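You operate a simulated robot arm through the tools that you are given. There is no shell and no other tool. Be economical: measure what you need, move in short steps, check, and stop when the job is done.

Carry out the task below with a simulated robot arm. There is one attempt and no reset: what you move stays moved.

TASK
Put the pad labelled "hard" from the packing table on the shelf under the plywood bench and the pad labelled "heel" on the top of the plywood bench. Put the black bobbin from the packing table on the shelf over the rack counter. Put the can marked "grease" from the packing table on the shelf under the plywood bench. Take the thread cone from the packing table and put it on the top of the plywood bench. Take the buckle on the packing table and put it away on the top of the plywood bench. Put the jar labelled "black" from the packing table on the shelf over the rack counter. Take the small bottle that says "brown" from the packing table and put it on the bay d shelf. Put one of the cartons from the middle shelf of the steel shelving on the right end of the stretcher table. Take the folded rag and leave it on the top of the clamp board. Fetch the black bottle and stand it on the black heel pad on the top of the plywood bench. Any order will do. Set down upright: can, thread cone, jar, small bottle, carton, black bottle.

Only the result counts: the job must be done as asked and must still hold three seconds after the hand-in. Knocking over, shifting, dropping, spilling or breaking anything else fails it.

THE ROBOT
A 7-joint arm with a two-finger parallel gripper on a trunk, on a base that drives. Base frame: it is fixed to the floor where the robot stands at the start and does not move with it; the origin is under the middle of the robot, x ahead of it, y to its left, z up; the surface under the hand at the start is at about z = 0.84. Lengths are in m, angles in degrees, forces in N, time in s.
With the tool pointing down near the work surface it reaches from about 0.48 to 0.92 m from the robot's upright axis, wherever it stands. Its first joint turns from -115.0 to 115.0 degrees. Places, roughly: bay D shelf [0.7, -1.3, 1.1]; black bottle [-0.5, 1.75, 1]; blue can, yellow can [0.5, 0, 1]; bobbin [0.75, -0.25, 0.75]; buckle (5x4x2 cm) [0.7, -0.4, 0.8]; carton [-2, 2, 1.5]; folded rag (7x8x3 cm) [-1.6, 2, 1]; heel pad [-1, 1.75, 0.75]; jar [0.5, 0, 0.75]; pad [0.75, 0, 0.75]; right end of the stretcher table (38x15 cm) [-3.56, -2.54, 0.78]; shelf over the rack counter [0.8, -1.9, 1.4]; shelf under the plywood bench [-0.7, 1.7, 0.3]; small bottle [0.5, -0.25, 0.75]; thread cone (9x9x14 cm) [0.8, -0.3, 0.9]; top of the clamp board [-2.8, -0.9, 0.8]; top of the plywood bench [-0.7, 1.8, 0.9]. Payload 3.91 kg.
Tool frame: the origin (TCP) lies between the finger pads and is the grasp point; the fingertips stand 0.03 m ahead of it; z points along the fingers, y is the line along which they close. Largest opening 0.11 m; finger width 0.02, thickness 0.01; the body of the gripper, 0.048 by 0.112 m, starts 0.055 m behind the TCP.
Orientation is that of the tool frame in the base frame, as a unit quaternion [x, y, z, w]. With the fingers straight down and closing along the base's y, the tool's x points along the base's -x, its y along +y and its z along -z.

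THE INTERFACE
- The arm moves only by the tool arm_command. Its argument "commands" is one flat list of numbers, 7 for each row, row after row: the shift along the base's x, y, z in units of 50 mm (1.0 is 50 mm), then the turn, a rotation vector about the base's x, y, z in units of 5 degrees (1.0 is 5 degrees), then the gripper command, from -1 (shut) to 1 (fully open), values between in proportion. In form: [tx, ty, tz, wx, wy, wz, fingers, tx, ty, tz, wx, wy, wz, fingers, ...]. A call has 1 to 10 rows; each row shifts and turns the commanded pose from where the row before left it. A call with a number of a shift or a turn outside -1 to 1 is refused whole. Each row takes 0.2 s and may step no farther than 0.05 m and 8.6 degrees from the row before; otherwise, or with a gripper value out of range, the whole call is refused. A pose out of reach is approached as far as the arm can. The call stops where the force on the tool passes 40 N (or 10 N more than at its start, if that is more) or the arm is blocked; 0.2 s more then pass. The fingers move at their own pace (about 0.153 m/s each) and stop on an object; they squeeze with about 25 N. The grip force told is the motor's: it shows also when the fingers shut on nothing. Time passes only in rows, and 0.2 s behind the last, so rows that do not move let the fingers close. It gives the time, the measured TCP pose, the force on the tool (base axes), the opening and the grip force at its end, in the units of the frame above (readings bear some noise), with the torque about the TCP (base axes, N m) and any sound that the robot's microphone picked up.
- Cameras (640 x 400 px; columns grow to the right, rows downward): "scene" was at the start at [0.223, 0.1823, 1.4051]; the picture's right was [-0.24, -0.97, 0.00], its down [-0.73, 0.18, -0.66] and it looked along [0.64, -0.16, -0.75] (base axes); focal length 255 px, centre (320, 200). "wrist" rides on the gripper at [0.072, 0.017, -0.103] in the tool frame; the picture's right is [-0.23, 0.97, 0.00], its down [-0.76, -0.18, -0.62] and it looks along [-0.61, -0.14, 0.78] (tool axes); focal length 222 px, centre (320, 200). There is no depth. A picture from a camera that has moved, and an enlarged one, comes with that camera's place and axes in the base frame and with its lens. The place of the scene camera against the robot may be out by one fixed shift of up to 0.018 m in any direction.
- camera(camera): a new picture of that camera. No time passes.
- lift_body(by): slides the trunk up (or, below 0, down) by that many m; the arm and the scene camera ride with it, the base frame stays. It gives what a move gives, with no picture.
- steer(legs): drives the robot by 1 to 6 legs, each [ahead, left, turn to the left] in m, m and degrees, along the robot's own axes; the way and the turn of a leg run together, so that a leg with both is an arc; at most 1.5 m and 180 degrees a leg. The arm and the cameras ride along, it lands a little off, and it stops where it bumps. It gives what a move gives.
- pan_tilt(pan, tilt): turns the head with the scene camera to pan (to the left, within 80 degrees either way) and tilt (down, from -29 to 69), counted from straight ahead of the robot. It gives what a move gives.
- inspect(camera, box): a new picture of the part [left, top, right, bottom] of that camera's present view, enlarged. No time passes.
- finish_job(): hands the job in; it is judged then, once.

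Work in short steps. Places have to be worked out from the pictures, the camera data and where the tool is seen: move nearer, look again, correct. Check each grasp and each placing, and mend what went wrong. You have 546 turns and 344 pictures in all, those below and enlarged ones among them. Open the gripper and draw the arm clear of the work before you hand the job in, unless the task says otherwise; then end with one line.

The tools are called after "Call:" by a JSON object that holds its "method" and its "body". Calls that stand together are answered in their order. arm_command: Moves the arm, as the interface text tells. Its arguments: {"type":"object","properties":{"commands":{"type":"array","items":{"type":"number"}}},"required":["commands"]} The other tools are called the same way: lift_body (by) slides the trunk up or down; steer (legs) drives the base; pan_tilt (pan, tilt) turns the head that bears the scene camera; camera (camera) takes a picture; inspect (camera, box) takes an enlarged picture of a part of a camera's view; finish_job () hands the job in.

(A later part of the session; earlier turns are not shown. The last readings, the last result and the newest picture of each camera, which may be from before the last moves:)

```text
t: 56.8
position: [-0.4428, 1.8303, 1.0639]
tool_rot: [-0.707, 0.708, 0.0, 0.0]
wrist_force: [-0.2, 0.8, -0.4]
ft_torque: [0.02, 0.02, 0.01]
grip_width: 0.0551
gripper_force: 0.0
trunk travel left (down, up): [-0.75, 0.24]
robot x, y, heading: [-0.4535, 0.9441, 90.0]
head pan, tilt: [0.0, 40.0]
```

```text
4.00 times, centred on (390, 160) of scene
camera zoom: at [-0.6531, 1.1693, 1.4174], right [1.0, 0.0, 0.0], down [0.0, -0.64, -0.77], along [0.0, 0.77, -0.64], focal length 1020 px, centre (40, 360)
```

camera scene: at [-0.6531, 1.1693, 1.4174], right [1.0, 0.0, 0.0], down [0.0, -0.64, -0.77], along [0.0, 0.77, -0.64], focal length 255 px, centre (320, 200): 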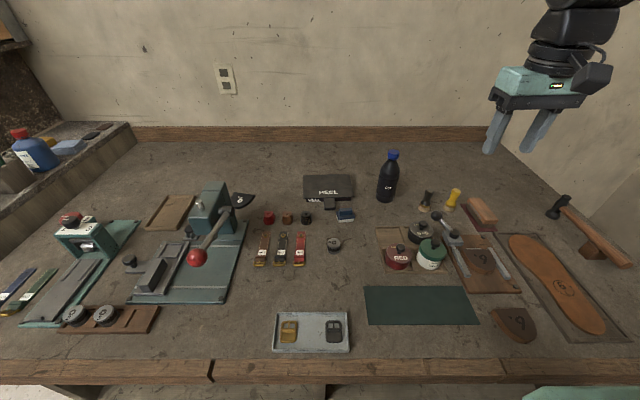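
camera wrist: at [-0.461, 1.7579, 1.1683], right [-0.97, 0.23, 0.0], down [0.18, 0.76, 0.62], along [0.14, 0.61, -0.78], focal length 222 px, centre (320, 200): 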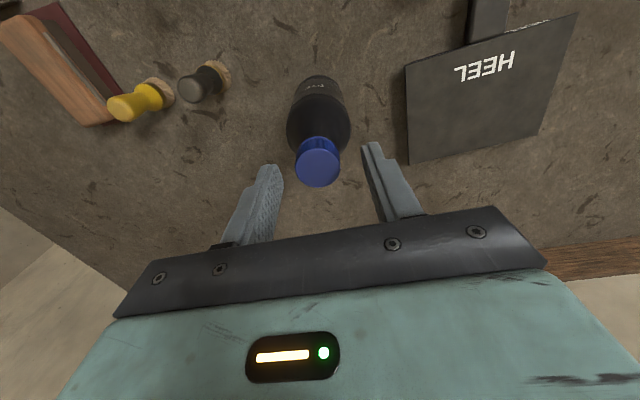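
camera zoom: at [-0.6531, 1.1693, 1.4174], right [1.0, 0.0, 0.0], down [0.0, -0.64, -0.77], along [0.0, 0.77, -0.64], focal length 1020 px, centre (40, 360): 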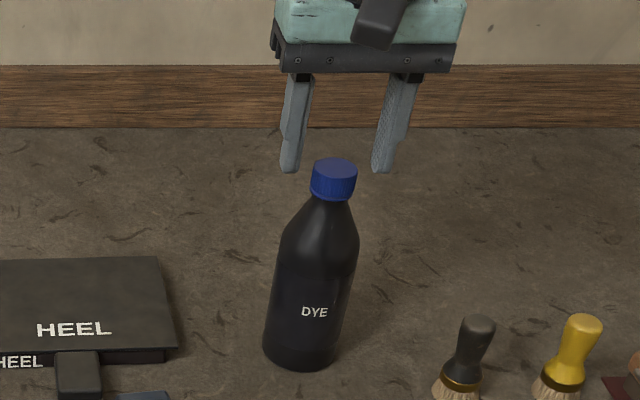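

Cap is centred at the fingertips. Go down 30 mm and close.

Call:
{"method": "arm_command", "body": {"commands": [0, 0, -0.6, 0, 0, 0, 0, 0, 0, 0, 0, 0, 0, -1, 0, 0, 0, 0, 0, 0, -1, 0, 0, 0, 0, 0, 0, -1]}}

Call:
{"method": "inspect", "body": {"camera": "scene", "box": [340, 110, 440, 210]}}

```text
t: 57.8
position: [-0.4428, 1.8302, 1.0337]
tool_rot: [-0.706, 0.708, 0.0, 0.0]
wrist_force: [0.0, -0.8, 0.3]
ft_torque: [-0.02, -0.02, -0.01]
grip_width: 0.0312
gripper_force: 25.0
trunk travel left (down, up): [-0.75, 0.24]
robot x, y, heading: [-0.4536, 0.9462, 90.0]
head pan, tilt: [0.0, 40.0]
```

```text
4.00 times, centred on (390, 160) of scene
camera zoom: at [-0.6531, 1.1696, 1.4173], right [1.0, 0.0, 0.0], down [0.0, -0.64, -0.77], along [0.0, 0.77, -0.64], focal length 1020 px, centre (40, 360)
```

zoom: 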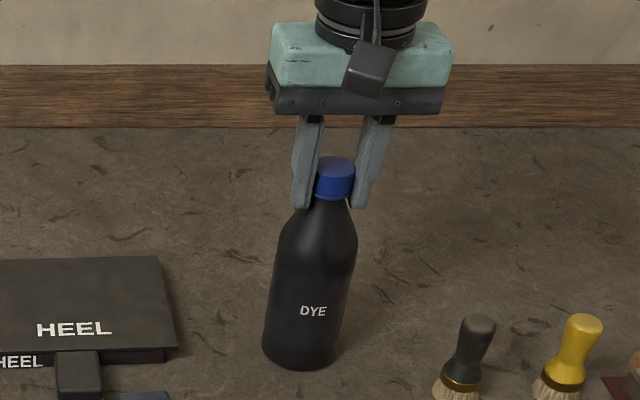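

Cap held (31 mm). Lift.

Call:
{"method": "arm_command", "body": {"commands": [0, 0, 0.5, 0, 0, 0, -1, 0, 0, 0.8, 0, 0, 0, -1, 0, -0.5, 0.8, 0, 0, 0, -1, 0, -0.5, 0.8, 0, 0, 0, -1, 0, -0.5, 0.8, 0, 0, 0, -1, 0, -0.5, 0, 0, 0, 0, -1]}}

Call:
{"method": "camera", "body": {"camera": "scene"}}

```text
t: 59.2
position: [-0.4424, 1.73, 1.22]
tool_rot: [-0.707, 0.707, 0.0, 0.0]
wrist_force: [-0.3, 0.9, -3.4]
ft_torque: [-0.05, -0.03, -0.02]
grip_width: 0.0311
gripper_force: 25.5
trunk travel left (down, up): [-0.75, 0.24]
robot x, y, heading: [-0.4549, 0.9452, 90.2]
head pan, tilt: [0.0, 40.0]
```

```text
306 pictures are left
camera scene: at [-0.6532, 1.1699, 1.4172], right [1.0, 0.0, 0.0], down [0.0, -0.64, -0.77], along [0.0, 0.77, -0.64], focal length 255 px, centre (320, 200)
```

scene: 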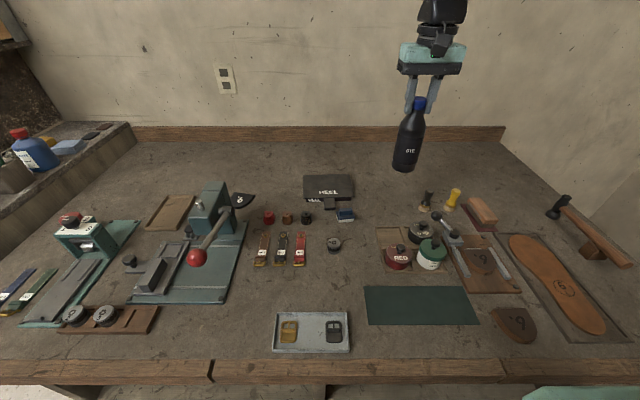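

Held upright. Raise a little more and drive left toward the heel pad, stopping short of the press column.

Call:
{"method": "arm_command", "body": {"commands": [0, 0, 0.9, 0, 0, 0, -1]}}

Call:
{"method": "steer", "body": {"legs": [[0, 0.43, 0]]}}

Call:
{"method": "camera", "body": {"camera": "wrist"}}

Call:
{"method": "camera", "body": {"camera": "scene"}}

```text
t: 59.6
position: [-0.4443, 1.7301, 1.2626]
tool_rot: [-0.707, 0.707, 0.0, 0.0]
wrist_force: [-0.1, 0.4, -4.2]
ft_torque: [-0.01, -0.01, -0.01]
grip_width: 0.0313
gripper_force: 23.9
trunk travel left (down, up): [-0.75, 0.24]
robot x, y, heading: [-0.4559, 0.9473, 90.0]
head pan, tilt: [0.0, 40.0]
```

```text
t: 62.2
position: [-0.8757, 1.7312, 1.2639]
tool_rot: [0.708, -0.706, -0.001, 0.0]
wrist_force: [0.7, -0.7, -2.4]
ft_torque: [-0.01, 0.04, -0.01]
grip_width: 0.0313
gripper_force: 25.2
trunk travel left (down, up): [-0.75, 0.24]
robot x, y, heading: [-0.8872, 0.9446, 89.9]
head pan, tilt: [0.0, 40.0]
```

```text
305 pictures are left
camera wrist: at [-0.894, 1.659, 1.3672], right [-0.97, 0.23, 0.0], down [0.18, 0.76, 0.62], along [0.14, 0.61, -0.78], focal length 222 px, centre (320, 200)
```

wrist: 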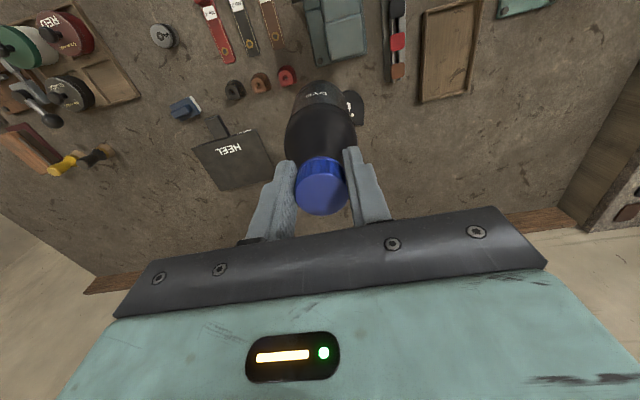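

```text
304 pictures are left
camera scene: at [-1.0843, 1.1693, 1.4173], right [1.0, 0.0, 0.0], down [0.0, -0.64, -0.77], along [0.0, 0.77, -0.64], focal length 255 px, centre (320, 200)
```

scene: 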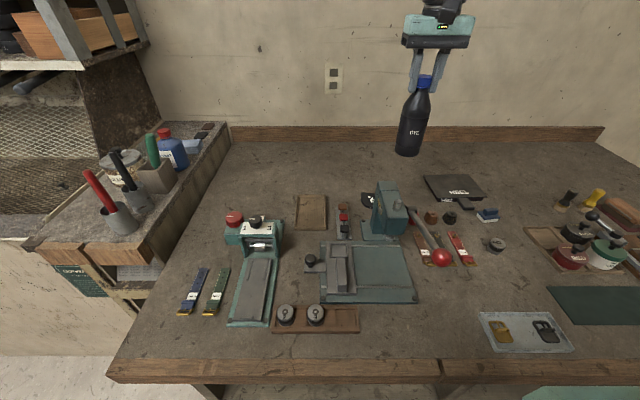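

Combining both views, the heel pad spans x −0.963..−0.889, y 1.78..1.85; target bottle centre (-0.925,1.813). Move over and look again.

Call:
{"method": "arm_command", "body": {"commands": [-0.5, 0.82, 0, 0, 0, 0, -1, -0.49, 0.82, 0, 0, 0, 0, -1, 0, 0, -0.8, 0, 0, 0, -1, 0, 0, -0.8, 0, 0, 0, -1, 0, 0, -0.8, 0, 0, 0, -1]}}

Call:
{"method": "camera", "body": {"camera": "wrist"}}

Call:
{"method": "inspect", "body": {"camera": "scene", "box": [340, 120, 460, 240]}}

```text
t: 63.4
position: [-0.9245, 1.8079, 1.1434]
tool_rot: [0.707, -0.707, -0.001, -0.001]
wrist_force: [0.4, -0.6, -3.3]
ft_torque: [0.01, -0.02, 0.01]
grip_width: 0.0312
gripper_force: 24.9
out of reach, approached as far as the arm can: row 2
trunk travel left (down, up): [-0.75, 0.24]
robot x, y, heading: [-0.8838, 0.9449, 90.0]
head pan, tilt: [0.0, 40.0]
```

```text
303 pictures are left
camera wrist: at [-0.9431, 1.7357, 1.2468], right [-0.97, 0.23, 0.0], down [0.18, 0.76, 0.62], along [0.14, 0.61, -0.78], focal length 222 px, centre (320, 200)
```

wrist: 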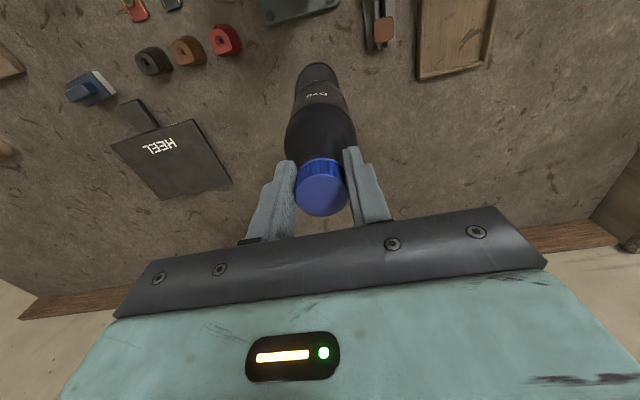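

```text
3.33 times, centred on (400, 180) of scene
camera zoom: at [-1.0843, 1.1691, 1.4174], right [1.0, 0.0, 0.0], down [0.0, -0.64, -0.77], along [0.0, 0.77, -0.64], focal length 850 px, centre (53, 267)
```

zoom: 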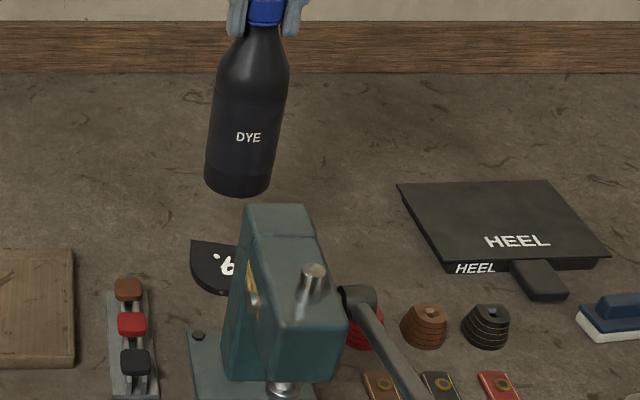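

Pad centre re-estimated at (-0.922,1.807); bottle is right over it. Lower gently until contact.

Call:
{"method": "arm_command", "body": {"commands": [0, 0, -0.6, 0, 0, 0, -1, 0, 0, -0.6, 0, 0, 0, -1, 0, 0, -0.4, 0, 0, 0, -1, 0, 0, -0.1, 0, 0, 0, -1, 0, 0, -0.1, 0, 0, 0, -1]}}

Call:
{"method": "inspect", "body": {"camera": "scene", "box": [340, 120, 460, 240]}}

```text
t: 64.6
position: [-0.9249, 1.809, 1.0521]
tool_rot: [0.708, -0.706, -0.001, -0.001]
wrist_force: [-0.5, 0.2, -3.2]
ft_torque: [0.02, 0.0, 0.02]
grip_width: 0.031
gripper_force: 25.0
trunk travel left (down, up): [-0.75, 0.24]
robot x, y, heading: [-0.8864, 0.9446, 90.0]
head pan, tilt: [0.0, 40.0]
```

```text
3.33 times, centred on (400, 180) of scene
camera zoom: at [-1.0843, 1.1693, 1.4173], right [1.0, 0.0, 0.0], down [0.0, -0.64, -0.77], along [0.0, 0.77, -0.64], focal length 850 px, centre (53, 267)
```

zoom: 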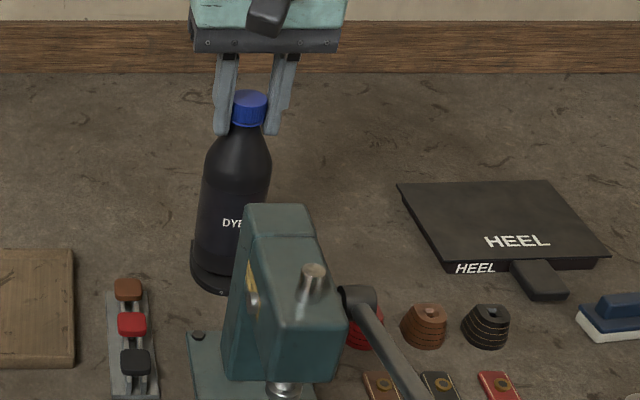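

Well aligned. Lower the final millimetres.

Call:
{"method": "arm_command", "body": {"commands": [0, 0, -0.06, 0, 0, 0, -1, 0, 0, -0.06, 0, 0, 0, -1, 0, 0, -0.06, 0, 0, 0, -1]}}

```text
t: 65.4
position: [-0.9242, 1.8091, 1.0447]
tool_rot: [0.708, -0.706, 0.0, 0.0]
wrist_force: [0.5, -0.6, -2.8]
ft_torque: [0.0, -0.04, 0.02]
grip_width: 0.0312
gripper_force: 24.8
trunk travel left (down, up): [-0.75, 0.24]
robot x, y, heading: [-0.8874, 0.9454, 90.1]
head pan, tilt: [0.0, 40.0]
```

Still hanging; continue in 2 mm steps.

Call:
{"method": "arm_command", "body": {"commands": [0, 0, -0.05, 0, 0, 0, -1, 0, 0, -0.05, 0, 0, 0, -1, 0, 0, 0, 0, 0, 0, -1]}}

```text
t: 66.2
position: [-0.9247, 1.81, 1.0413]
tool_rot: [0.707, -0.707, -0.002, -0.001]
wrist_force: [0.4, -1.7, 16.5]
ft_torque: [-0.32, -0.09, 0.01]
grip_width: 0.0313
gripper_force: 24.8
trunk travel left (down, up): [-0.75, 0.24]
robot x, y, heading: [-0.8837, 0.9449, 89.9]
head pan, tilt: [0.0, 40.0]
```

Contact at the heel-pad height (~8 mm above bench). Ease up 1 mm, release, rise and check.

Call:
{"method": "arm_command", "body": {"commands": [0, 0, 0.03, 0, 0, 0, -1, 0, 0, 0, 0, 0, 0, -0.2, 0, 0, 0, 0, 0, 0, 0, 0, 0, 0.5, 0, 0, 0, 0, 0, 0, 0.8, 0, 0, 0, 0, 0, 0, 0.8, 0, 0, 0, 0, 0, 0, 0.8, 0, 0, 0, 0]}}

Call:
{"method": "inspect", "body": {"camera": "scene", "box": [340, 120, 460, 240]}}

Call:
{"method": "camera", "body": {"camera": "wrist"}}

```text
t: 67.8
position: [-0.9245, 1.8085, 1.186]
tool_rot: [0.708, -0.706, 0.0, 0.0]
wrist_force: [-1.1, 0.0, 0.2]
ft_torque: [0.03, 0.01, -0.01]
grip_width: 0.0548
gripper_force: 0.0
trunk travel left (down, up): [-0.75, 0.24]
robot x, y, heading: [-0.8849, 0.9475, 89.9]
head pan, tilt: [0.0, 40.0]
```

```text
3.33 times, centred on (400, 180) of scene
camera zoom: at [-1.0843, 1.1694, 1.4173], right [1.0, 0.0, 0.0], down [0.0, -0.64, -0.77], along [0.0, 0.77, -0.64], focal length 850 px, centre (53, 267)
```

zoom: 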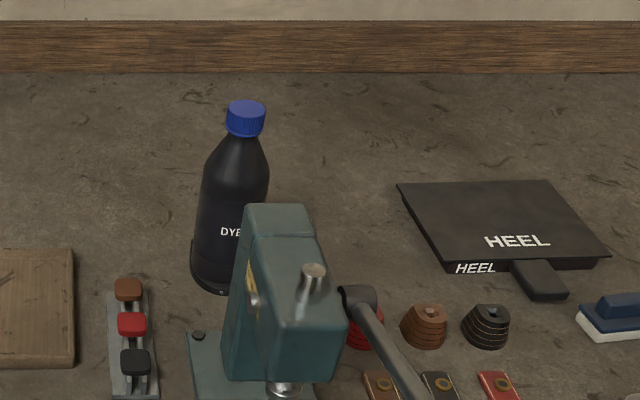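

```text
299 pictures are left
camera wrist: at [-0.9426, 1.7373, 1.2902], right [-0.97, 0.23, 0.0], down [0.18, 0.76, 0.62], along [0.14, 0.61, -0.78], focal length 222 px, centre (320, 200)
```

wrist: 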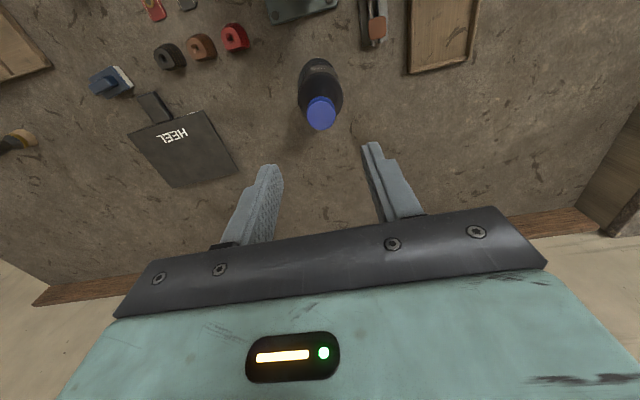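

Bottle stands squarely on the black heel pad. Next, the folded rag to the left. Retract the arm, back off and look left.

Call:
{"method": "arm_command", "body": {"commands": [0, -0.9, 0.2, 0, 0, 0, 0, 0, -0.9, 0.2, 0, 0, 0, 0, 0, -0.9, 0, 0, 0, 0, 0, 0, -0.9, 0, 0, 0, 0, 0, 0, -0.9, 0, 0, 0, 0, 0, 0, -0.9, 0, 0, 0, 0, 0]}}

Call:
{"method": "steer", "body": {"legs": [[-0.4, 0, 0], [0, 0.5, 0]]}}

Call:
{"method": "pan_tilt", "body": {"pan": 15, "tilt": 25}}

Call:
{"method": "camera", "body": {"camera": "scene"}}

```text
t: 69.2
position: [-0.9258, 1.5393, 1.2053]
tool_rot: [-0.707, 0.707, 0.0, 0.0]
wrist_force: [0.8, 0.0, -0.7]
ft_torque: [-0.05, 0.0, 0.0]
grip_width: 0.0553
gripper_force: 0.1
trunk travel left (down, up): [-0.75, 0.24]
robot x, y, heading: [-0.8801, 0.9465, 90.2]
head pan, tilt: [0.0, 40.0]
```

```text
t: 74.2
position: [-1.4233, 1.1379, 1.2043]
tool_rot: [-0.707, 0.708, 0.0, 0.0]
wrist_force: [0.2, 0.2, -0.3]
ft_torque: [0.03, 0.02, -0.04]
grip_width: 0.0548
gripper_force: 0.1
trunk travel left (down, up): [-0.75, 0.24]
robot x, y, heading: [-1.384, 0.5435, 90.1]
head pan, tilt: [0.0, 40.0]
```

```text
t: 75.0
position: [-1.4243, 1.1371, 1.2055]
tool_rot: [-0.707, 0.707, 0.001, 0.0]
wrist_force: [-0.1, 0.0, 0.0]
ft_torque: [0.03, 0.0, 0.02]
grip_width: 0.0548
gripper_force: 0.1
trunk travel left (down, up): [-0.75, 0.24]
robot x, y, heading: [-1.3807, 0.5438, 90.0]
head pan, tilt: [15.0, 25.0]
```

```text
298 pictures are left
camera scene: at [-1.6065, 0.7716, 1.4406], right [0.97, 0.26, 0.0], down [0.11, -0.41, -0.91], along [-0.23, 0.88, -0.42], focal length 255 px, centre (320, 200)
```

scene: 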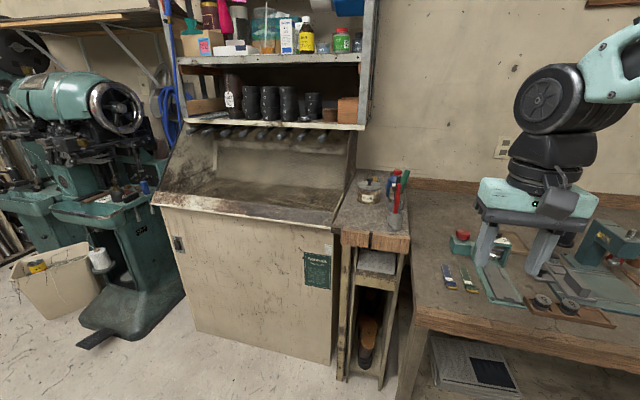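

Zoom on the counter (rag) and the steel shelving.

Call:
{"method": "inspect", "body": {"camera": "scene", "box": [320, 150, 440, 250]}}

Call:
{"method": "inspect", "body": {"camera": "scene", "box": [160, 0, 380, 140]}}

```text
4.00 times, centred on (380, 200) of scene
camera zoom: at [-1.6065, 0.7716, 1.4406], right [0.97, 0.26, 0.0], down [0.11, -0.41, -0.91], along [-0.23, 0.88, -0.42], focal length 1020 px, centre (80, 200)
```

zoom: 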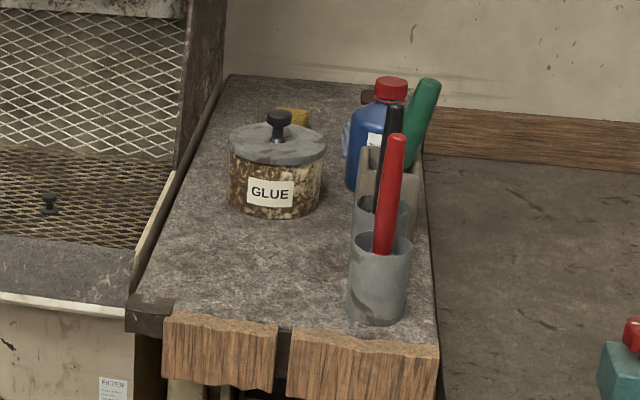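

```text
2.86 times, centred on (270, 70) of scene
camera zoom: at [-1.6065, 0.7716, 1.4406], right [0.97, 0.26, 0.0], down [0.11, -0.41, -0.91], along [-0.23, 0.88, -0.42], focal length 729 px, centre (463, 571)
```

zoom: 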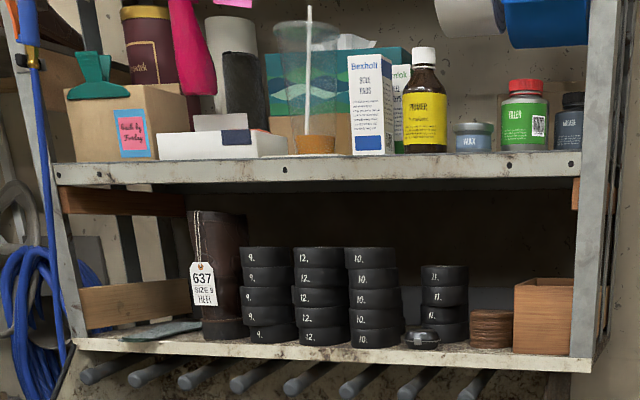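

The blue folded rag lies at the back of the narrow counter behind the blue bottle; cartons ("Bexholt") are on the shelf at z≈1.5. Move closer for a better view of both.

Call:
{"method": "steer", "body": {"legs": [[0, 0.35, 0], [0.35, 0, 0]]}}

Call:
{"method": "pan_tilt", "body": {"pan": -25, "tilt": 30}}

Call:
{"method": "camera", "body": {"camera": "scene"}}

Call:
{"method": "pan_tilt", "body": {"pan": 10, "tilt": 5}}

Call:
{"method": "camera", "body": {"camera": "scene"}}

```text
t: 79.1
position: [-1.7743, 1.4867, 1.2052]
tool_rot: [0.707, -0.707, 0.001, -0.001]
wrist_force: [0.3, -0.2, 0.7]
ft_torque: [0.03, -0.03, 0.0]
grip_width: 0.055
gripper_force: 0.0
trunk travel left (down, up): [-0.75, 0.24]
robot x, y, heading: [-1.7296, 0.8942, 89.9]
head pan, tilt: [15.0, 25.0]
```

```text
t: 80.2
position: [-1.7754, 1.486, 1.2048]
tool_rot: [-0.707, 0.707, 0.001, 0.0]
wrist_force: [0.1, 0.7, -0.8]
ft_torque: [0.03, 0.01, 0.0]
grip_width: 0.055
gripper_force: 0.1
trunk travel left (down, up): [-0.75, 0.24]
robot x, y, heading: [-1.7367, 0.8962, 90.2]
head pan, tilt: [-25.0, 30.0]
```

```text
295 pictures are left
camera scene: at [-1.8962, 1.1137, 1.4327], right [0.91, -0.42, 0.0], down [-0.21, -0.45, -0.87], along [0.37, 0.78, -0.5], focal length 255 px, centre (320, 200)
```

scene: 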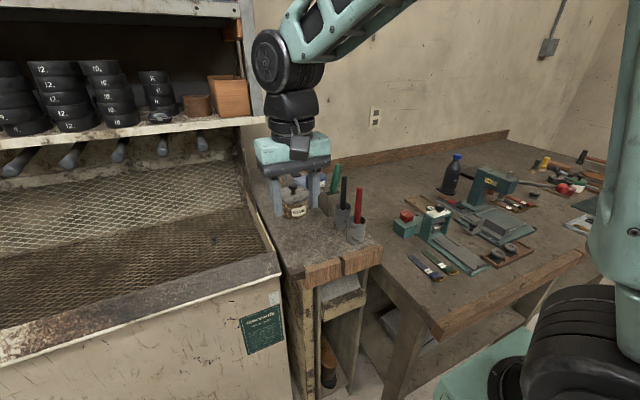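

```text
t: 81.2
position: [-1.7749, 1.4867, 1.2056]
tool_rot: [0.707, -0.707, -0.001, -0.001]
wrist_force: [0.2, 0.1, -0.7]
ft_torque: [0.02, 0.0, 0.01]
grip_width: 0.0547
gripper_force: 0.0
trunk travel left (down, up): [-0.75, 0.24]
robot x, y, heading: [-1.736, 0.8899, 90.3]
head pan, tilt: [10.0, 5.0]
```

```text
294 pictures are left
camera scene: at [-1.9502, 1.1222, 1.473], right [0.99, 0.17, 0.0], down [0.02, -0.09, -1.0], along [-0.17, 0.98, -0.09], focal length 255 px, centre (320, 200)
```

scene: 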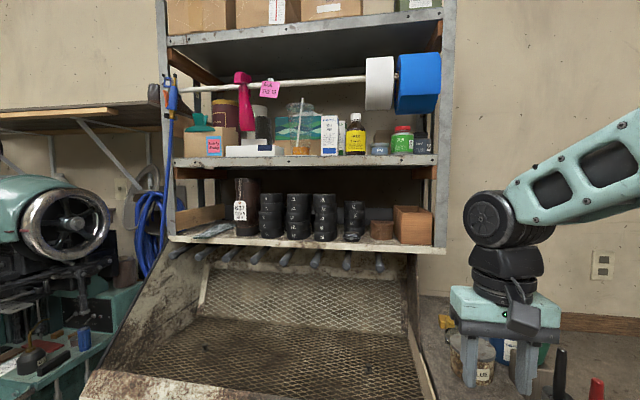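

The arm hides the rag. Move the arm right, and look again zoomed on the counter.

Call:
{"method": "arm_command", "body": {"commands": [1, -0.2, 0, 0, 0, 0, 0, 1, -0.2, 0, 0, 0, 0, 0, 1, -0.2, 0, 0, 0, 0, 0, 1, -0.2, 0, 0, 0, 0, 0, 1, -0.2, 0, 0, 0, 0, 0, 1, -0.2, 0, 0, 0, 0, 0, 1, -0.2, 0, 0, 0, 0, 0, 1, -0.2, 0, 0, 0, 0, 0]}}

Call:
{"method": "pan_tilt", "body": {"pan": -15, "tilt": 30}}

Call:
{"method": "camera", "body": {"camera": "scene"}}

Call:
{"method": "inspect", "body": {"camera": "scene", "box": [300, 140, 400, 240]}}

```text
refused: row 1 steps farther than a row can; nothing moved
```

```text
t: 82.1
position: [-1.7754, 1.4874, 1.2048]
tool_rot: [-0.707, 0.707, 0.0, 0.001]
wrist_force: [0.2, 0.0, 0.1]
ft_torque: [-0.01, 0.01, 0.02]
grip_width: 0.0549
gripper_force: 0.0
trunk travel left (down, up): [-0.75, 0.24]
robot x, y, heading: [-1.7338, 0.891, 90.1]
head pan, tilt: [-15.0, 30.0]
```

```text
293 pictures are left
camera scene: at [-1.911, 1.1191, 1.4328], right [0.97, -0.26, 0.0], down [-0.13, -0.48, -0.87], along [0.22, 0.84, -0.5], focal length 255 px, centre (320, 200)
```

scene: 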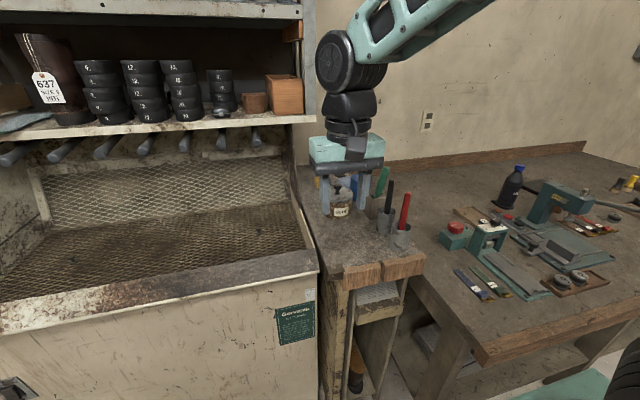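

```text
4.00 times, centred on (350, 190) of scene
camera zoom: at [-1.911, 1.1191, 1.4328], right [0.97, -0.26, 0.0], down [-0.13, -0.48, -0.87], along [0.22, 0.84, -0.5], focal length 1020 px, centre (200, 240)
```

zoom: 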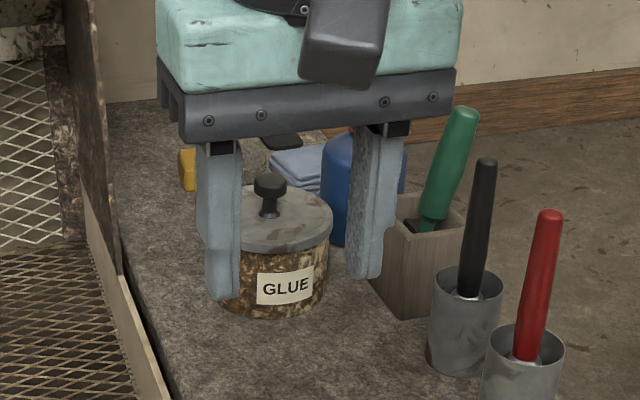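

Rag is visible between glue pot and blue bottle, at the back. Move the arm right to clear the view.

Call:
{"method": "arm_command", "body": {"commands": [0.95, -0.2, 0, 0, 0, 0, 0, 0.95, -0.2, 0, 0, 0, 0, 0, 0.95, -0.2, 0, 0, 0, 0, 0, 0.95, -0.2, 0, 0, 0, 0, 0, 0.95, -0.2, 0, 0, 0, 0, 0, 0.95, -0.2, 0, 0, 0, 0, 0, 0.95, -0.2, 0, 0, 0, 0, 0, 0.95, -0.2, 0, 0, 0, 0, 0]}}

Call:
{"method": "inspect", "body": {"camera": "scene", "box": [290, 120, 420, 250]}}

```text
t: 83.9
position: [-1.3956, 1.4072, 1.2066]
tool_rot: [0.708, -0.707, -0.001, 0.0]
wrist_force: [-0.1, -0.2, 0.0]
ft_torque: [-0.05, -0.07, 0.0]
grip_width: 0.0549
gripper_force: 0.1
trunk travel left (down, up): [-0.75, 0.24]
robot x, y, heading: [-1.7357, 0.8933, 90.0]
head pan, tilt: [-15.0, 30.0]
```

```text
3.08 times, centred on (355, 185) of scene
camera zoom: at [-1.9114, 1.1189, 1.4326], right [0.97, -0.26, 0.0], down [-0.13, -0.48, -0.87], along [0.22, 0.84, -0.5], focal length 785 px, centre (212, 246)
```

zoom: 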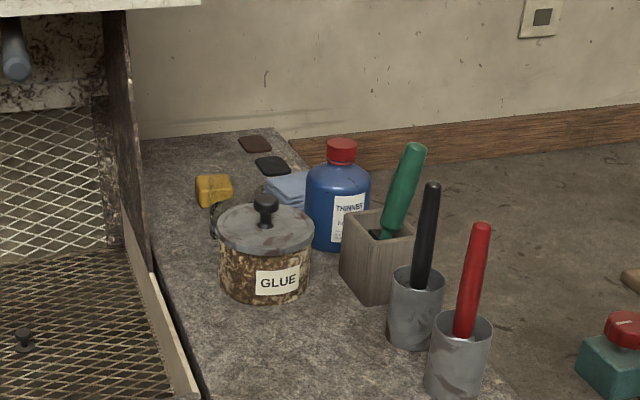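

Rag is at about (-1.556,2.065), counter z≈0.935, with the thinner bottle just in front (top ≈1.065). I'll approach vertically, closing along x. Drive to about (-1.83,1.2).

Call:
{"method": "steer", "body": {"legs": [[0, 0.1, 0], [0.2, 0, 0]]}}

Call:
{"method": "camera", "body": {"camera": "scene"}}

Call:
{"method": "camera", "body": {"camera": "wrist"}}

```text
t: 86.3
position: [-1.496, 1.6088, 1.2053]
tool_rot: [0.707, -0.707, 0.0, 0.0]
wrist_force: [0.2, 0.6, 0.2]
ft_torque: [-0.03, 0.04, 0.02]
grip_width: 0.0551
gripper_force: 0.1
trunk travel left (down, up): [-0.75, 0.24]
robot x, y, heading: [-1.8339, 1.096, 89.8]
head pan, tilt: [-15.0, 30.0]
```

```text
290 pictures are left
camera scene: at [-2.0112, 1.3193, 1.4327], right [0.97, -0.26, 0.0], down [-0.13, -0.48, -0.87], along [0.22, 0.84, -0.5], focal length 255 px, centre (320, 200)
```

scene: 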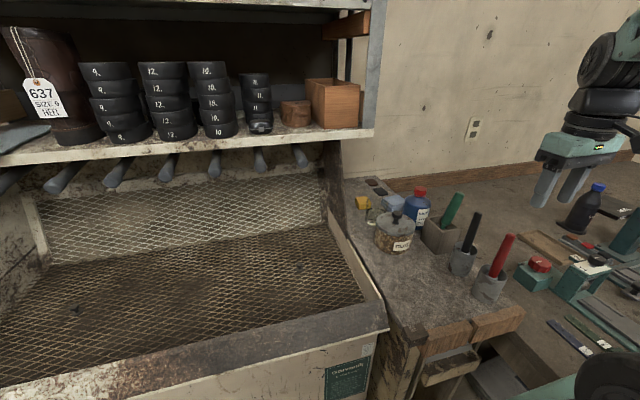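

```text
289 pictures are left
camera wrist: at [-1.5138, 1.5353, 1.3093], right [-0.97, 0.23, 0.0], down [0.18, 0.76, 0.62], along [0.14, 0.61, -0.78], focal length 222 px, centre (320, 200)
```

wrist: 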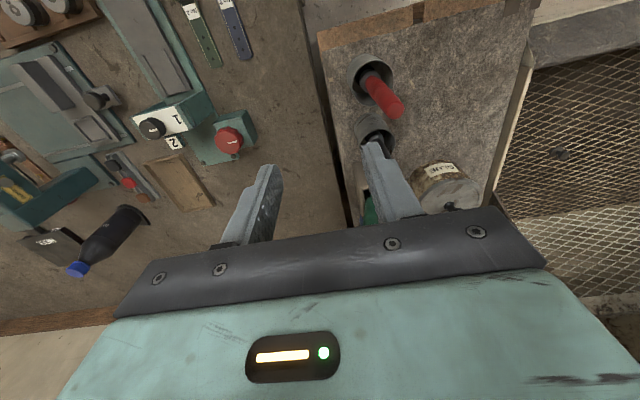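

Refined: rag ≈ (-1.574,2.015). Drive 8 cm further and bring the gripper over it, open.

Call:
{"method": "steer", "body": {"legs": [[0.08, 0, 0]]}}

Call:
{"method": "arm_command", "body": {"commands": [0, 0.8, 0.3, 0, 0, 0, 1, 0, 0.8, 0.3, 0, 0, 0, 1, -0.4, 0.8, 0, 0, 0, 0, 1, -0.4, 0.8, 0, 0, 0, 0, 1, -0.4, 0.8, 0, 0, 0, 0, 1, -0.4, 0.8, 0, 0, 0, 0, 1]}}

Call:
{"method": "camera", "body": {"camera": "wrist"}}

Call:
{"method": "camera", "body": {"camera": "scene"}}

```text
t: 87.3
position: [-1.4957, 1.688, 1.2055]
tool_rot: [0.707, -0.707, 0.0, 0.0]
wrist_force: [1.1, 0.1, 0.3]
ft_torque: [0.01, -0.04, 0.0]
grip_width: 0.0549
gripper_force: 0.0
trunk travel left (down, up): [-0.75, 0.24]
robot x, y, heading: [-1.8315, 1.1729, 89.8]
head pan, tilt: [-15.0, 30.0]
```

```text
t: 88.7
position: [-1.5762, 1.9288, 1.2357]
tool_rot: [0.707, -0.707, 0.0, 0.0]
wrist_force: [-0.1, -0.3, 0.0]
ft_torque: [0.0, 0.03, 0.0]
grip_width: 0.1101
gripper_force: 0.0
trunk travel left (down, up): [-0.75, 0.24]
robot x, y, heading: [-1.8354, 1.1763, 90.0]
head pan, tilt: [-15.0, 30.0]
```

```text
288 pictures are left
camera wrist: at [-1.5939, 1.8569, 1.3386], right [-0.97, 0.23, 0.0], down [0.18, 0.76, 0.62], along [0.14, 0.61, -0.78], focal length 222 px, centre (320, 200)
```

wrist: 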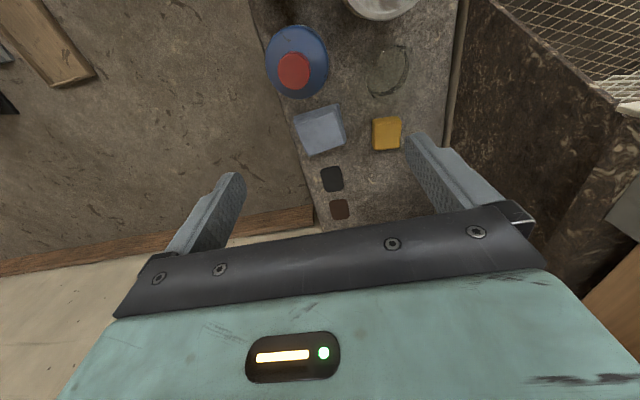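

```text
287 pictures are left
camera scene: at [-2.011, 1.3992, 1.4328], right [0.97, -0.26, 0.0], down [-0.13, -0.48, -0.87], along [0.22, 0.84, -0.5], focal length 255 px, centre (320, 200)
```

scene: 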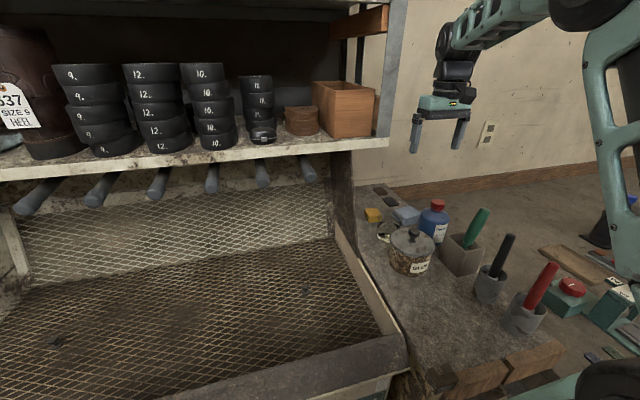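

Wrist view: rag centre (-1.562,2.005), turned ~8°. I'll grip it toward its far half (y≈2.025) so the wrist camera clears the bottle cap. Align and go partway down.

Call:
{"method": "arm_command", "body": {"commands": [0.15, 0.95, 0, 0, 0, 0.8, 1, 0.15, 0.95, -0.1, 0, 0, 0.8, 1, 0, 0, -0.9, 0, 0, 0, 1, 0, 0, -0.9, 0, 0, 0, 1, 0, 0, -0.6, 0, 0, 0, 1]}}

Call:
{"method": "camera", "body": {"camera": "wrist"}}

Call:
{"method": "inspect", "body": {"camera": "scene", "box": [340, 120, 500, 280]}}

```text
t: 89.9
position: [-1.5614, 2.0237, 1.1085]
tool_rot: [0.755, -0.656, -0.001, 0.0]
wrist_force: [0.1, -1.5, -0.3]
ft_torque: [0.02, -0.01, 0.02]
grip_width: 0.11
gripper_force: 0.0
trunk travel left (down, up): [-0.75, 0.24]
robot x, y, heading: [-1.8345, 1.174, 90.1]
head pan, tilt: [-15.0, 30.0]
```

```text
286 pictures are left
camera wrist: at [-1.5689, 1.9491, 1.2134], right [-1.0, 0.09, 0.0], down [0.07, 0.78, 0.62], along [0.06, 0.62, -0.78], focal length 222 px, centre (320, 200)
```

wrist: 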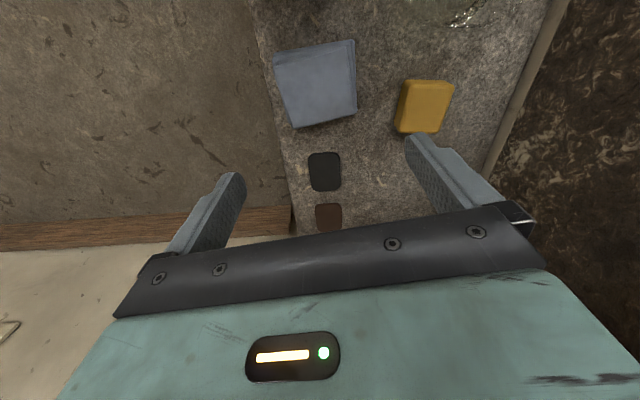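

```text
2.50 times, centred on (420, 200) of scene
camera zoom: at [-2.0113, 1.3995, 1.4327], right [0.97, -0.26, 0.0], down [-0.13, -0.48, -0.87], along [0.22, 0.84, -0.5], focal length 638 px, centre (70, 200)
```

zoom: 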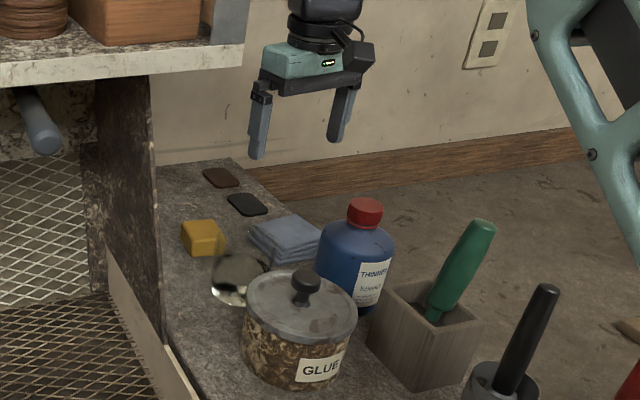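

Aligned. Continue down in stages, watching camera/bottle clearance.

Call:
{"method": "arm_command", "body": {"commands": [-0.06, -0.12, -0.7, 0, 0, 0, 1, 0, 0, -0.7, 0, 0, 0, 1]}}

Call:
{"method": "inspect", "body": {"camera": "scene", "box": [360, 140, 480, 240]}}

Call:
{"method": "camera", "body": {"camera": "wrist"}}

```text
t: 90.5
position: [-1.5642, 2.0173, 1.0403]
tool_rot: [0.755, -0.656, -0.001, -0.001]
wrist_force: [0.3, -0.6, 0.2]
ft_torque: [0.03, -0.04, -0.04]
grip_width: 0.1099
gripper_force: 0.2
trunk travel left (down, up): [-0.75, 0.24]
robot x, y, heading: [-1.8351, 1.1731, 90.0]
head pan, tilt: [-15.0, 30.0]
```

```text
4.00 times, centred on (420, 190) of scene
camera zoom: at [-2.0114, 1.3994, 1.4328], right [0.97, -0.26, 0.0], down [-0.13, -0.48, -0.87], along [0.22, 0.84, -0.5], focal length 1020 px, centre (-80, 240)
```

zoom: 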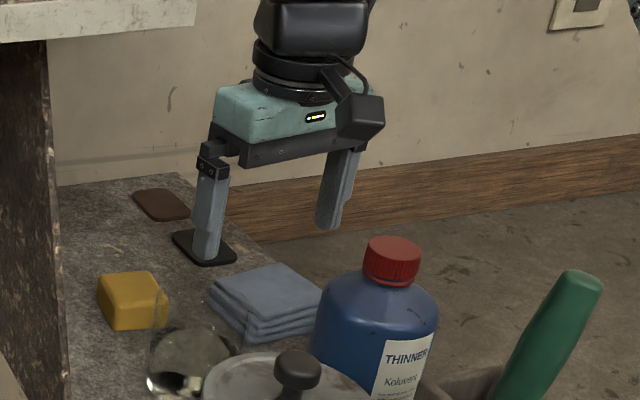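

```text
283 pictures are left
camera wrist: at [-1.5719, 1.943, 1.1439], right [-1.0, 0.09, 0.0], down [0.07, 0.78, 0.62], along [0.06, 0.62, -0.78], focal length 222 px, centre (320, 200)
```

wrist: 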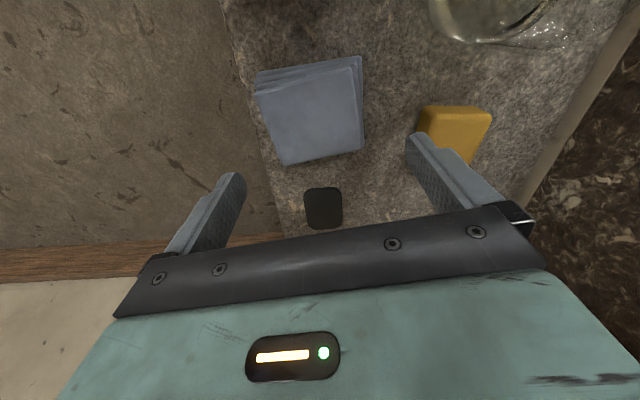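

Clearance looks fine. Narrow slightly, shift 5 mm right, descend to grasp height.

Call:
{"method": "arm_command", "body": {"commands": [0.1, 0, -0.5, 0, 0, 0, 0.8, 0, 0, -0.5, 0, 0, 0, 0.8, 0, 0, -0.25, 0, 0, 0, 0.8]}}

Call:
{"method": "inspect", "body": {"camera": "scene", "box": [360, 140, 480, 240]}}

Call:
{"method": "camera", "body": {"camera": "wrist"}}

```text
t: 91.3
position: [-1.5593, 2.0175, 0.9804]
tool_rot: [0.755, -0.655, -0.001, 0.0]
wrist_force: [-1.0, -4.4, 13.9]
ft_torque: [-0.27, 0.5, 0.22]
grip_width: 0.099
gripper_force: 0.1
trunk travel left (down, up): [-0.75, 0.24]
robot x, y, heading: [-1.8365, 1.1741, 89.9]
head pan, tilt: [-15.0, 30.0]
```

```text
4.00 times, centred on (420, 190) of scene
camera zoom: at [-2.0115, 1.3988, 1.4332], right [0.97, -0.26, 0.0], down [-0.13, -0.48, -0.87], along [0.22, 0.84, -0.5], focal length 1020 px, centre (-80, 240)
```

zoom: 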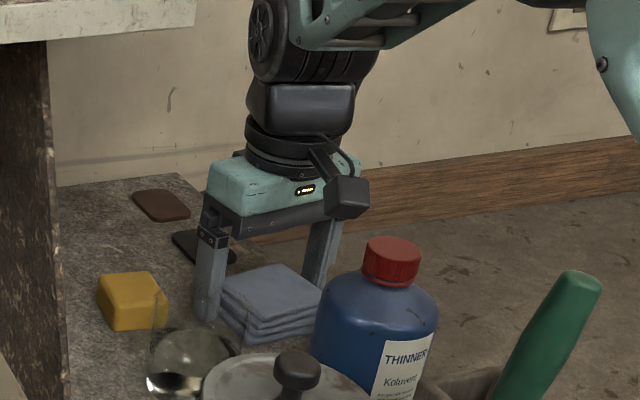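

```text
281 pictures are left
camera wrist: at [-1.5674, 1.9427, 1.0838], right [-1.0, 0.09, 0.0], down [0.07, 0.78, 0.63], along [0.05, 0.62, -0.78], focal length 222 px, centre (320, 200)
```

wrist: 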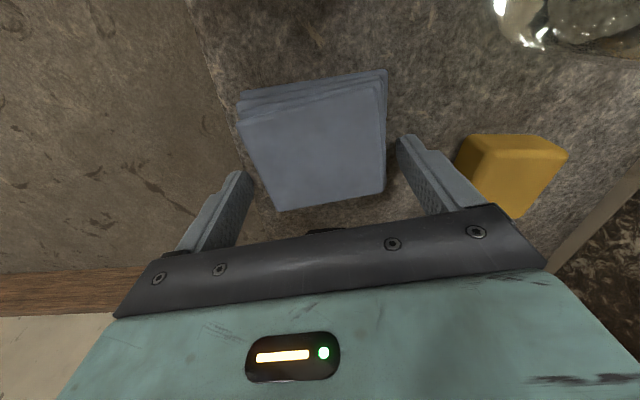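

Fingertips touched the counter (z≈0.95). Raise 4 mm and close.

Call:
{"method": "arm_command", "body": {"commands": [0, 0, 0.12, 0, 0, 0, 0.6, 0, 0, 0, 0, 0, 0, -1, 0, 0, 0, 0, 0, 0, -1, 0, 0, 0, 0, 0, 0, -1, 0, 0, 0.4, 0, 0, 0, -1, 0, 0, 0.8, 0, 0, 0, -1, 0, 0, 0.8, 0, 0, 0, -1, 0, 0, 0.8, 0, 0, 0, -1, 0, 0, 0.8, 0, 0, 0, -1]}}

Call:
{"method": "camera", "body": {"camera": "wrist"}}

Call:
{"method": "inspect", "body": {"camera": "scene", "box": [340, 120, 500, 280]}}

```text
t: 93.3
position: [-1.558, 2.0179, 1.1626]
tool_rot: [0.755, -0.656, 0.0, 0.0]
wrist_force: [0.3, 0.4, -0.5]
ft_torque: [-0.03, 0.01, 0.0]
grip_width: 0.0805
gripper_force: 24.6
trunk travel left (down, up): [-0.75, 0.24]
robot x, y, heading: [-1.8314, 1.171, 89.9]
head pan, tilt: [-15.0, 30.0]
```

```text
280 pictures are left
camera wrist: at [-1.5656, 1.9436, 1.2676], right [-1.0, 0.09, 0.0], down [0.07, 0.78, 0.62], along [0.05, 0.62, -0.78], focal length 222 px, centre (320, 200)
```

wrist: 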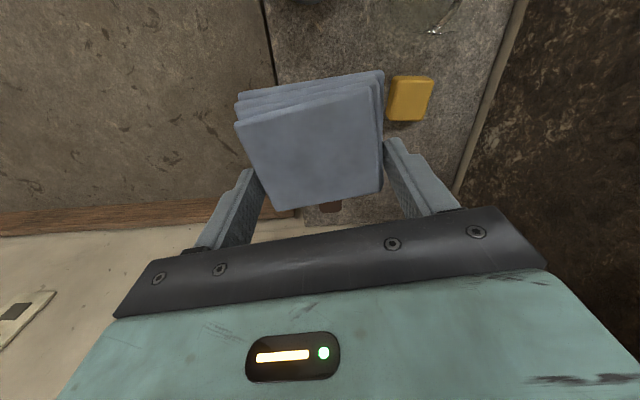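

```text
2.50 times, centred on (420, 200) of scene
camera zoom: at [-2.0112, 1.3999, 1.4326], right [0.97, -0.26, 0.0], down [-0.13, -0.48, -0.87], along [0.22, 0.84, -0.5], focal length 638 px, centre (70, 200)
```

zoom: 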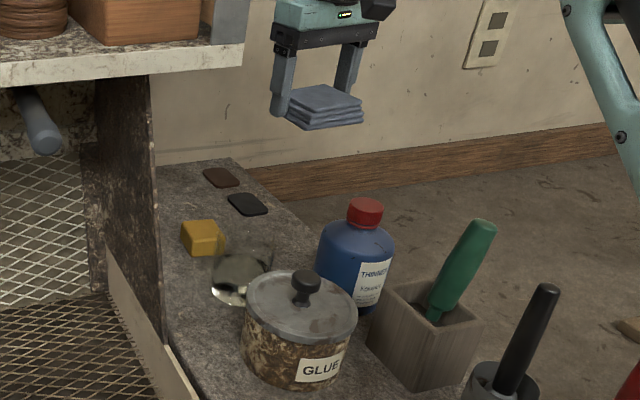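

Rag lifted cleanly, nothing disturbed. Retract, back away and turn to look for the clamp board at (-2.8,-0.9).

Call:
{"method": "arm_command", "body": {"commands": [0, -0.8, 0.3, 0, 0, 0, -1, 0, -0.9, 0, 0, 0, 0, -1, 0, -0.9, 0, 0, 0, 0, -1, 0, -0.9, 0, 0, 0, 0, -1, -0.4, -0.8, 0, 0, 0, 0, -1, -0.4, -0.8, 0, 0, 0, 0, -1]}}

Call:
{"method": "steer", "body": {"legs": [[-0.75, 0, 0], [0, 0, 120]]}}

Call:
{"method": "pan_tilt", "body": {"pan": 0, "tilt": 20}}

Call:
{"method": "camera", "body": {"camera": "scene"}}

```text
t: 94.7
position: [-1.5983, 1.7611, 1.1785]
tool_rot: [0.755, -0.656, 0.0, 0.0]
wrist_force: [-0.1, -0.1, -0.8]
ft_torque: [-0.03, 0.02, -0.03]
grip_width: 0.0802
gripper_force: 25.5
trunk travel left (down, up): [-0.75, 0.24]
robot x, y, heading: [-1.8368, 1.17, 89.7]
head pan, tilt: [-15.0, 30.0]
```

```text
t: 103.8
position: [-2.4611, 0.3404, 1.1788]
tool_rot: [0.946, 0.323, 0.0, 0.001]
wrist_force: [0.1, 0.2, -1.1]
ft_torque: [0.0, 0.01, 0.0]
grip_width: 0.0794
gripper_force: 25.1
trunk travel left (down, up): [-0.75, 0.24]
robot x, y, heading: [-1.8335, 0.4279, -150.2]
head pan, tilt: [-15.0, 30.0]
```

```text
t: 104.5
position: [-2.4597, 0.3397, 1.1797]
tool_rot: [0.946, 0.323, -0.001, -0.001]
wrist_force: [-0.7, 0.6, -0.6]
ft_torque: [-0.06, 0.02, 0.01]
grip_width: 0.0794
gripper_force: 25.1
trunk travel left (down, up): [-0.75, 0.24]
robot x, y, heading: [-1.8363, 0.4274, -150.3]
head pan, tilt: [0.0, 20.0]
```

```text
278 pictures are left
camera scene: at [-1.9323, 0.1279, 1.4487], right [-0.49, 0.87, 0.0], down [0.3, 0.17, -0.94], along [-0.82, -0.46, -0.34], focal length 255 px, centre (320, 200)
```

scene: 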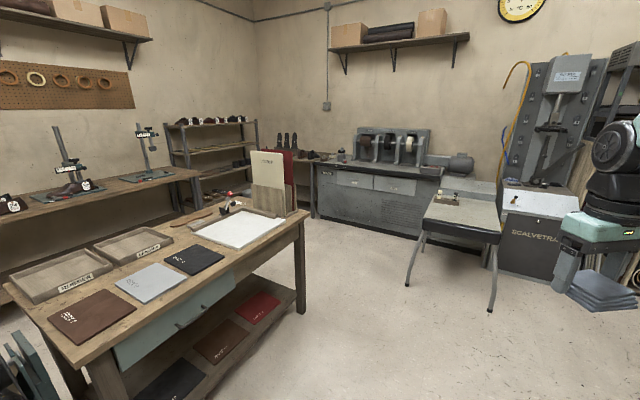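

The location (-2.8,-0.9,0.8) projects to the white board on the table ahead-left. Zoom in there.

Call:
{"method": "inspect", "body": {"camera": "scene", "box": [150, 140, 330, 280]}}

Call:
{"method": "inspect", "body": {"camera": "scene", "box": [0, 200, 240, 360]}}

Call:
{"method": "inspect", "body": {"camera": "scene", "box": [400, 160, 520, 260]}}

```text
2.86 times, centred on (240, 210) of scene
camera zoom: at [-1.9323, 0.1279, 1.4487], right [-0.49, 0.87, 0.0], down [0.3, 0.17, -0.94], along [-0.82, -0.46, -0.34], focal length 729 px, centre (549, 171)
```

zoom: 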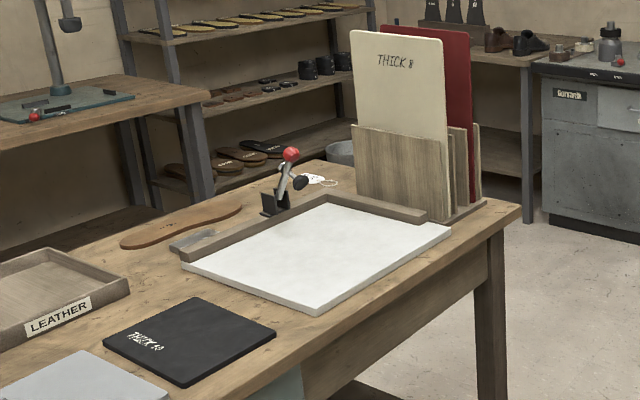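

```text
2.50 times, centred on (120, 280) of scene
camera zoom: at [-1.9323, 0.1279, 1.4487], right [-0.49, 0.87, 0.0], down [0.3, 0.17, -0.94], along [-0.82, -0.46, -0.34], focal length 638 px, centre (820, 0)
```

zoom: 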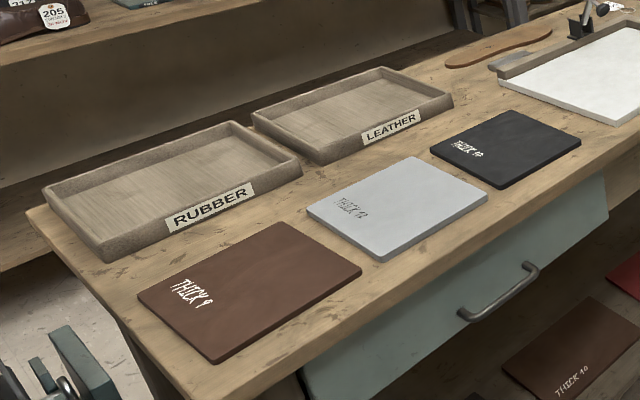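

```text
4.00 times, centred on (460, 210) of scene
camera zoom: at [-1.9323, 0.1279, 1.4487], right [-0.49, 0.87, 0.0], down [0.3, 0.17, -0.94], along [-0.82, -0.46, -0.34], focal length 1020 px, centre (-240, 160)
```

zoom: 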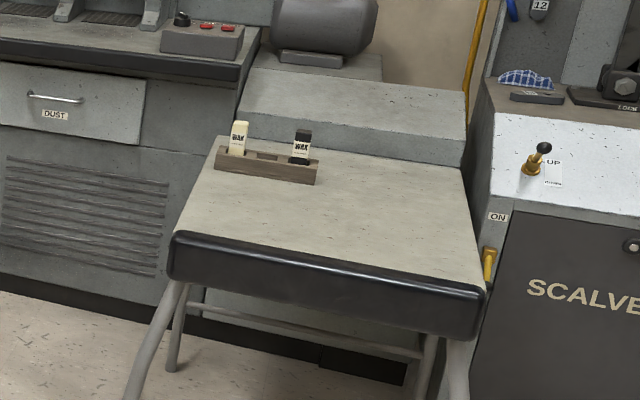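

The white board with the toggle clamp is the clamp board, centred near (-2.8,-0.9); the table front edge runs along y≈-0.7. Drive to face it.

Call:
{"method": "steer", "body": {"legs": [[0, 0, 60], [0, -0.8, 0], [0.5, 0, 0]]}}

Call:
{"method": "pan_tilt", "body": {"pan": -10, "tilt": 45}}

Call:
{"method": "camera", "body": {"camera": "scene"}}

```text
t: 114.0
position: [-2.8768, -0.6528, 1.1792]
tool_rot: [0.656, 0.755, 0.0, 0.0]
wrist_force: [-0.6, -1.0, -1.5]
ft_torque: [0.0, -0.01, 0.01]
grip_width: 0.0789
gripper_force: 25.1
trunk travel left (down, up): [-0.75, 0.24]
robot x, y, heading: [-2.6421, -0.0617, -89.7]
head pan, tilt: [0.0, 20.0]
```

```text
t: 114.9
position: [-2.8757, -0.6528, 1.1784]
tool_rot: [0.656, 0.755, 0.0, 0.0]
wrist_force: [-0.5, 0.6, -0.5]
ft_torque: [-0.01, 0.02, -0.01]
grip_width: 0.0791
gripper_force: 25.0
trunk travel left (down, up): [-0.75, 0.24]
robot x, y, heading: [-2.6403, -0.0666, -90.2]
head pan, tilt: [-10.0, 45.0]
```

```text
274 pictures are left
camera scene: at [-2.4454, -0.2922, 1.4101], right [-0.98, 0.17, 0.0], down [0.12, 0.7, -0.71], along [-0.12, -0.7, -0.71], focal length 255 px, centre (320, 200)
```

scene: 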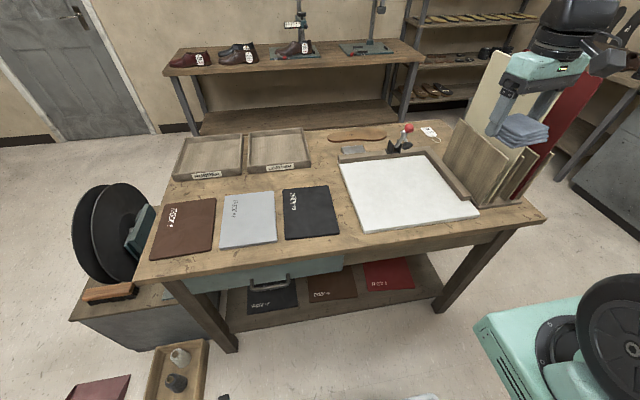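

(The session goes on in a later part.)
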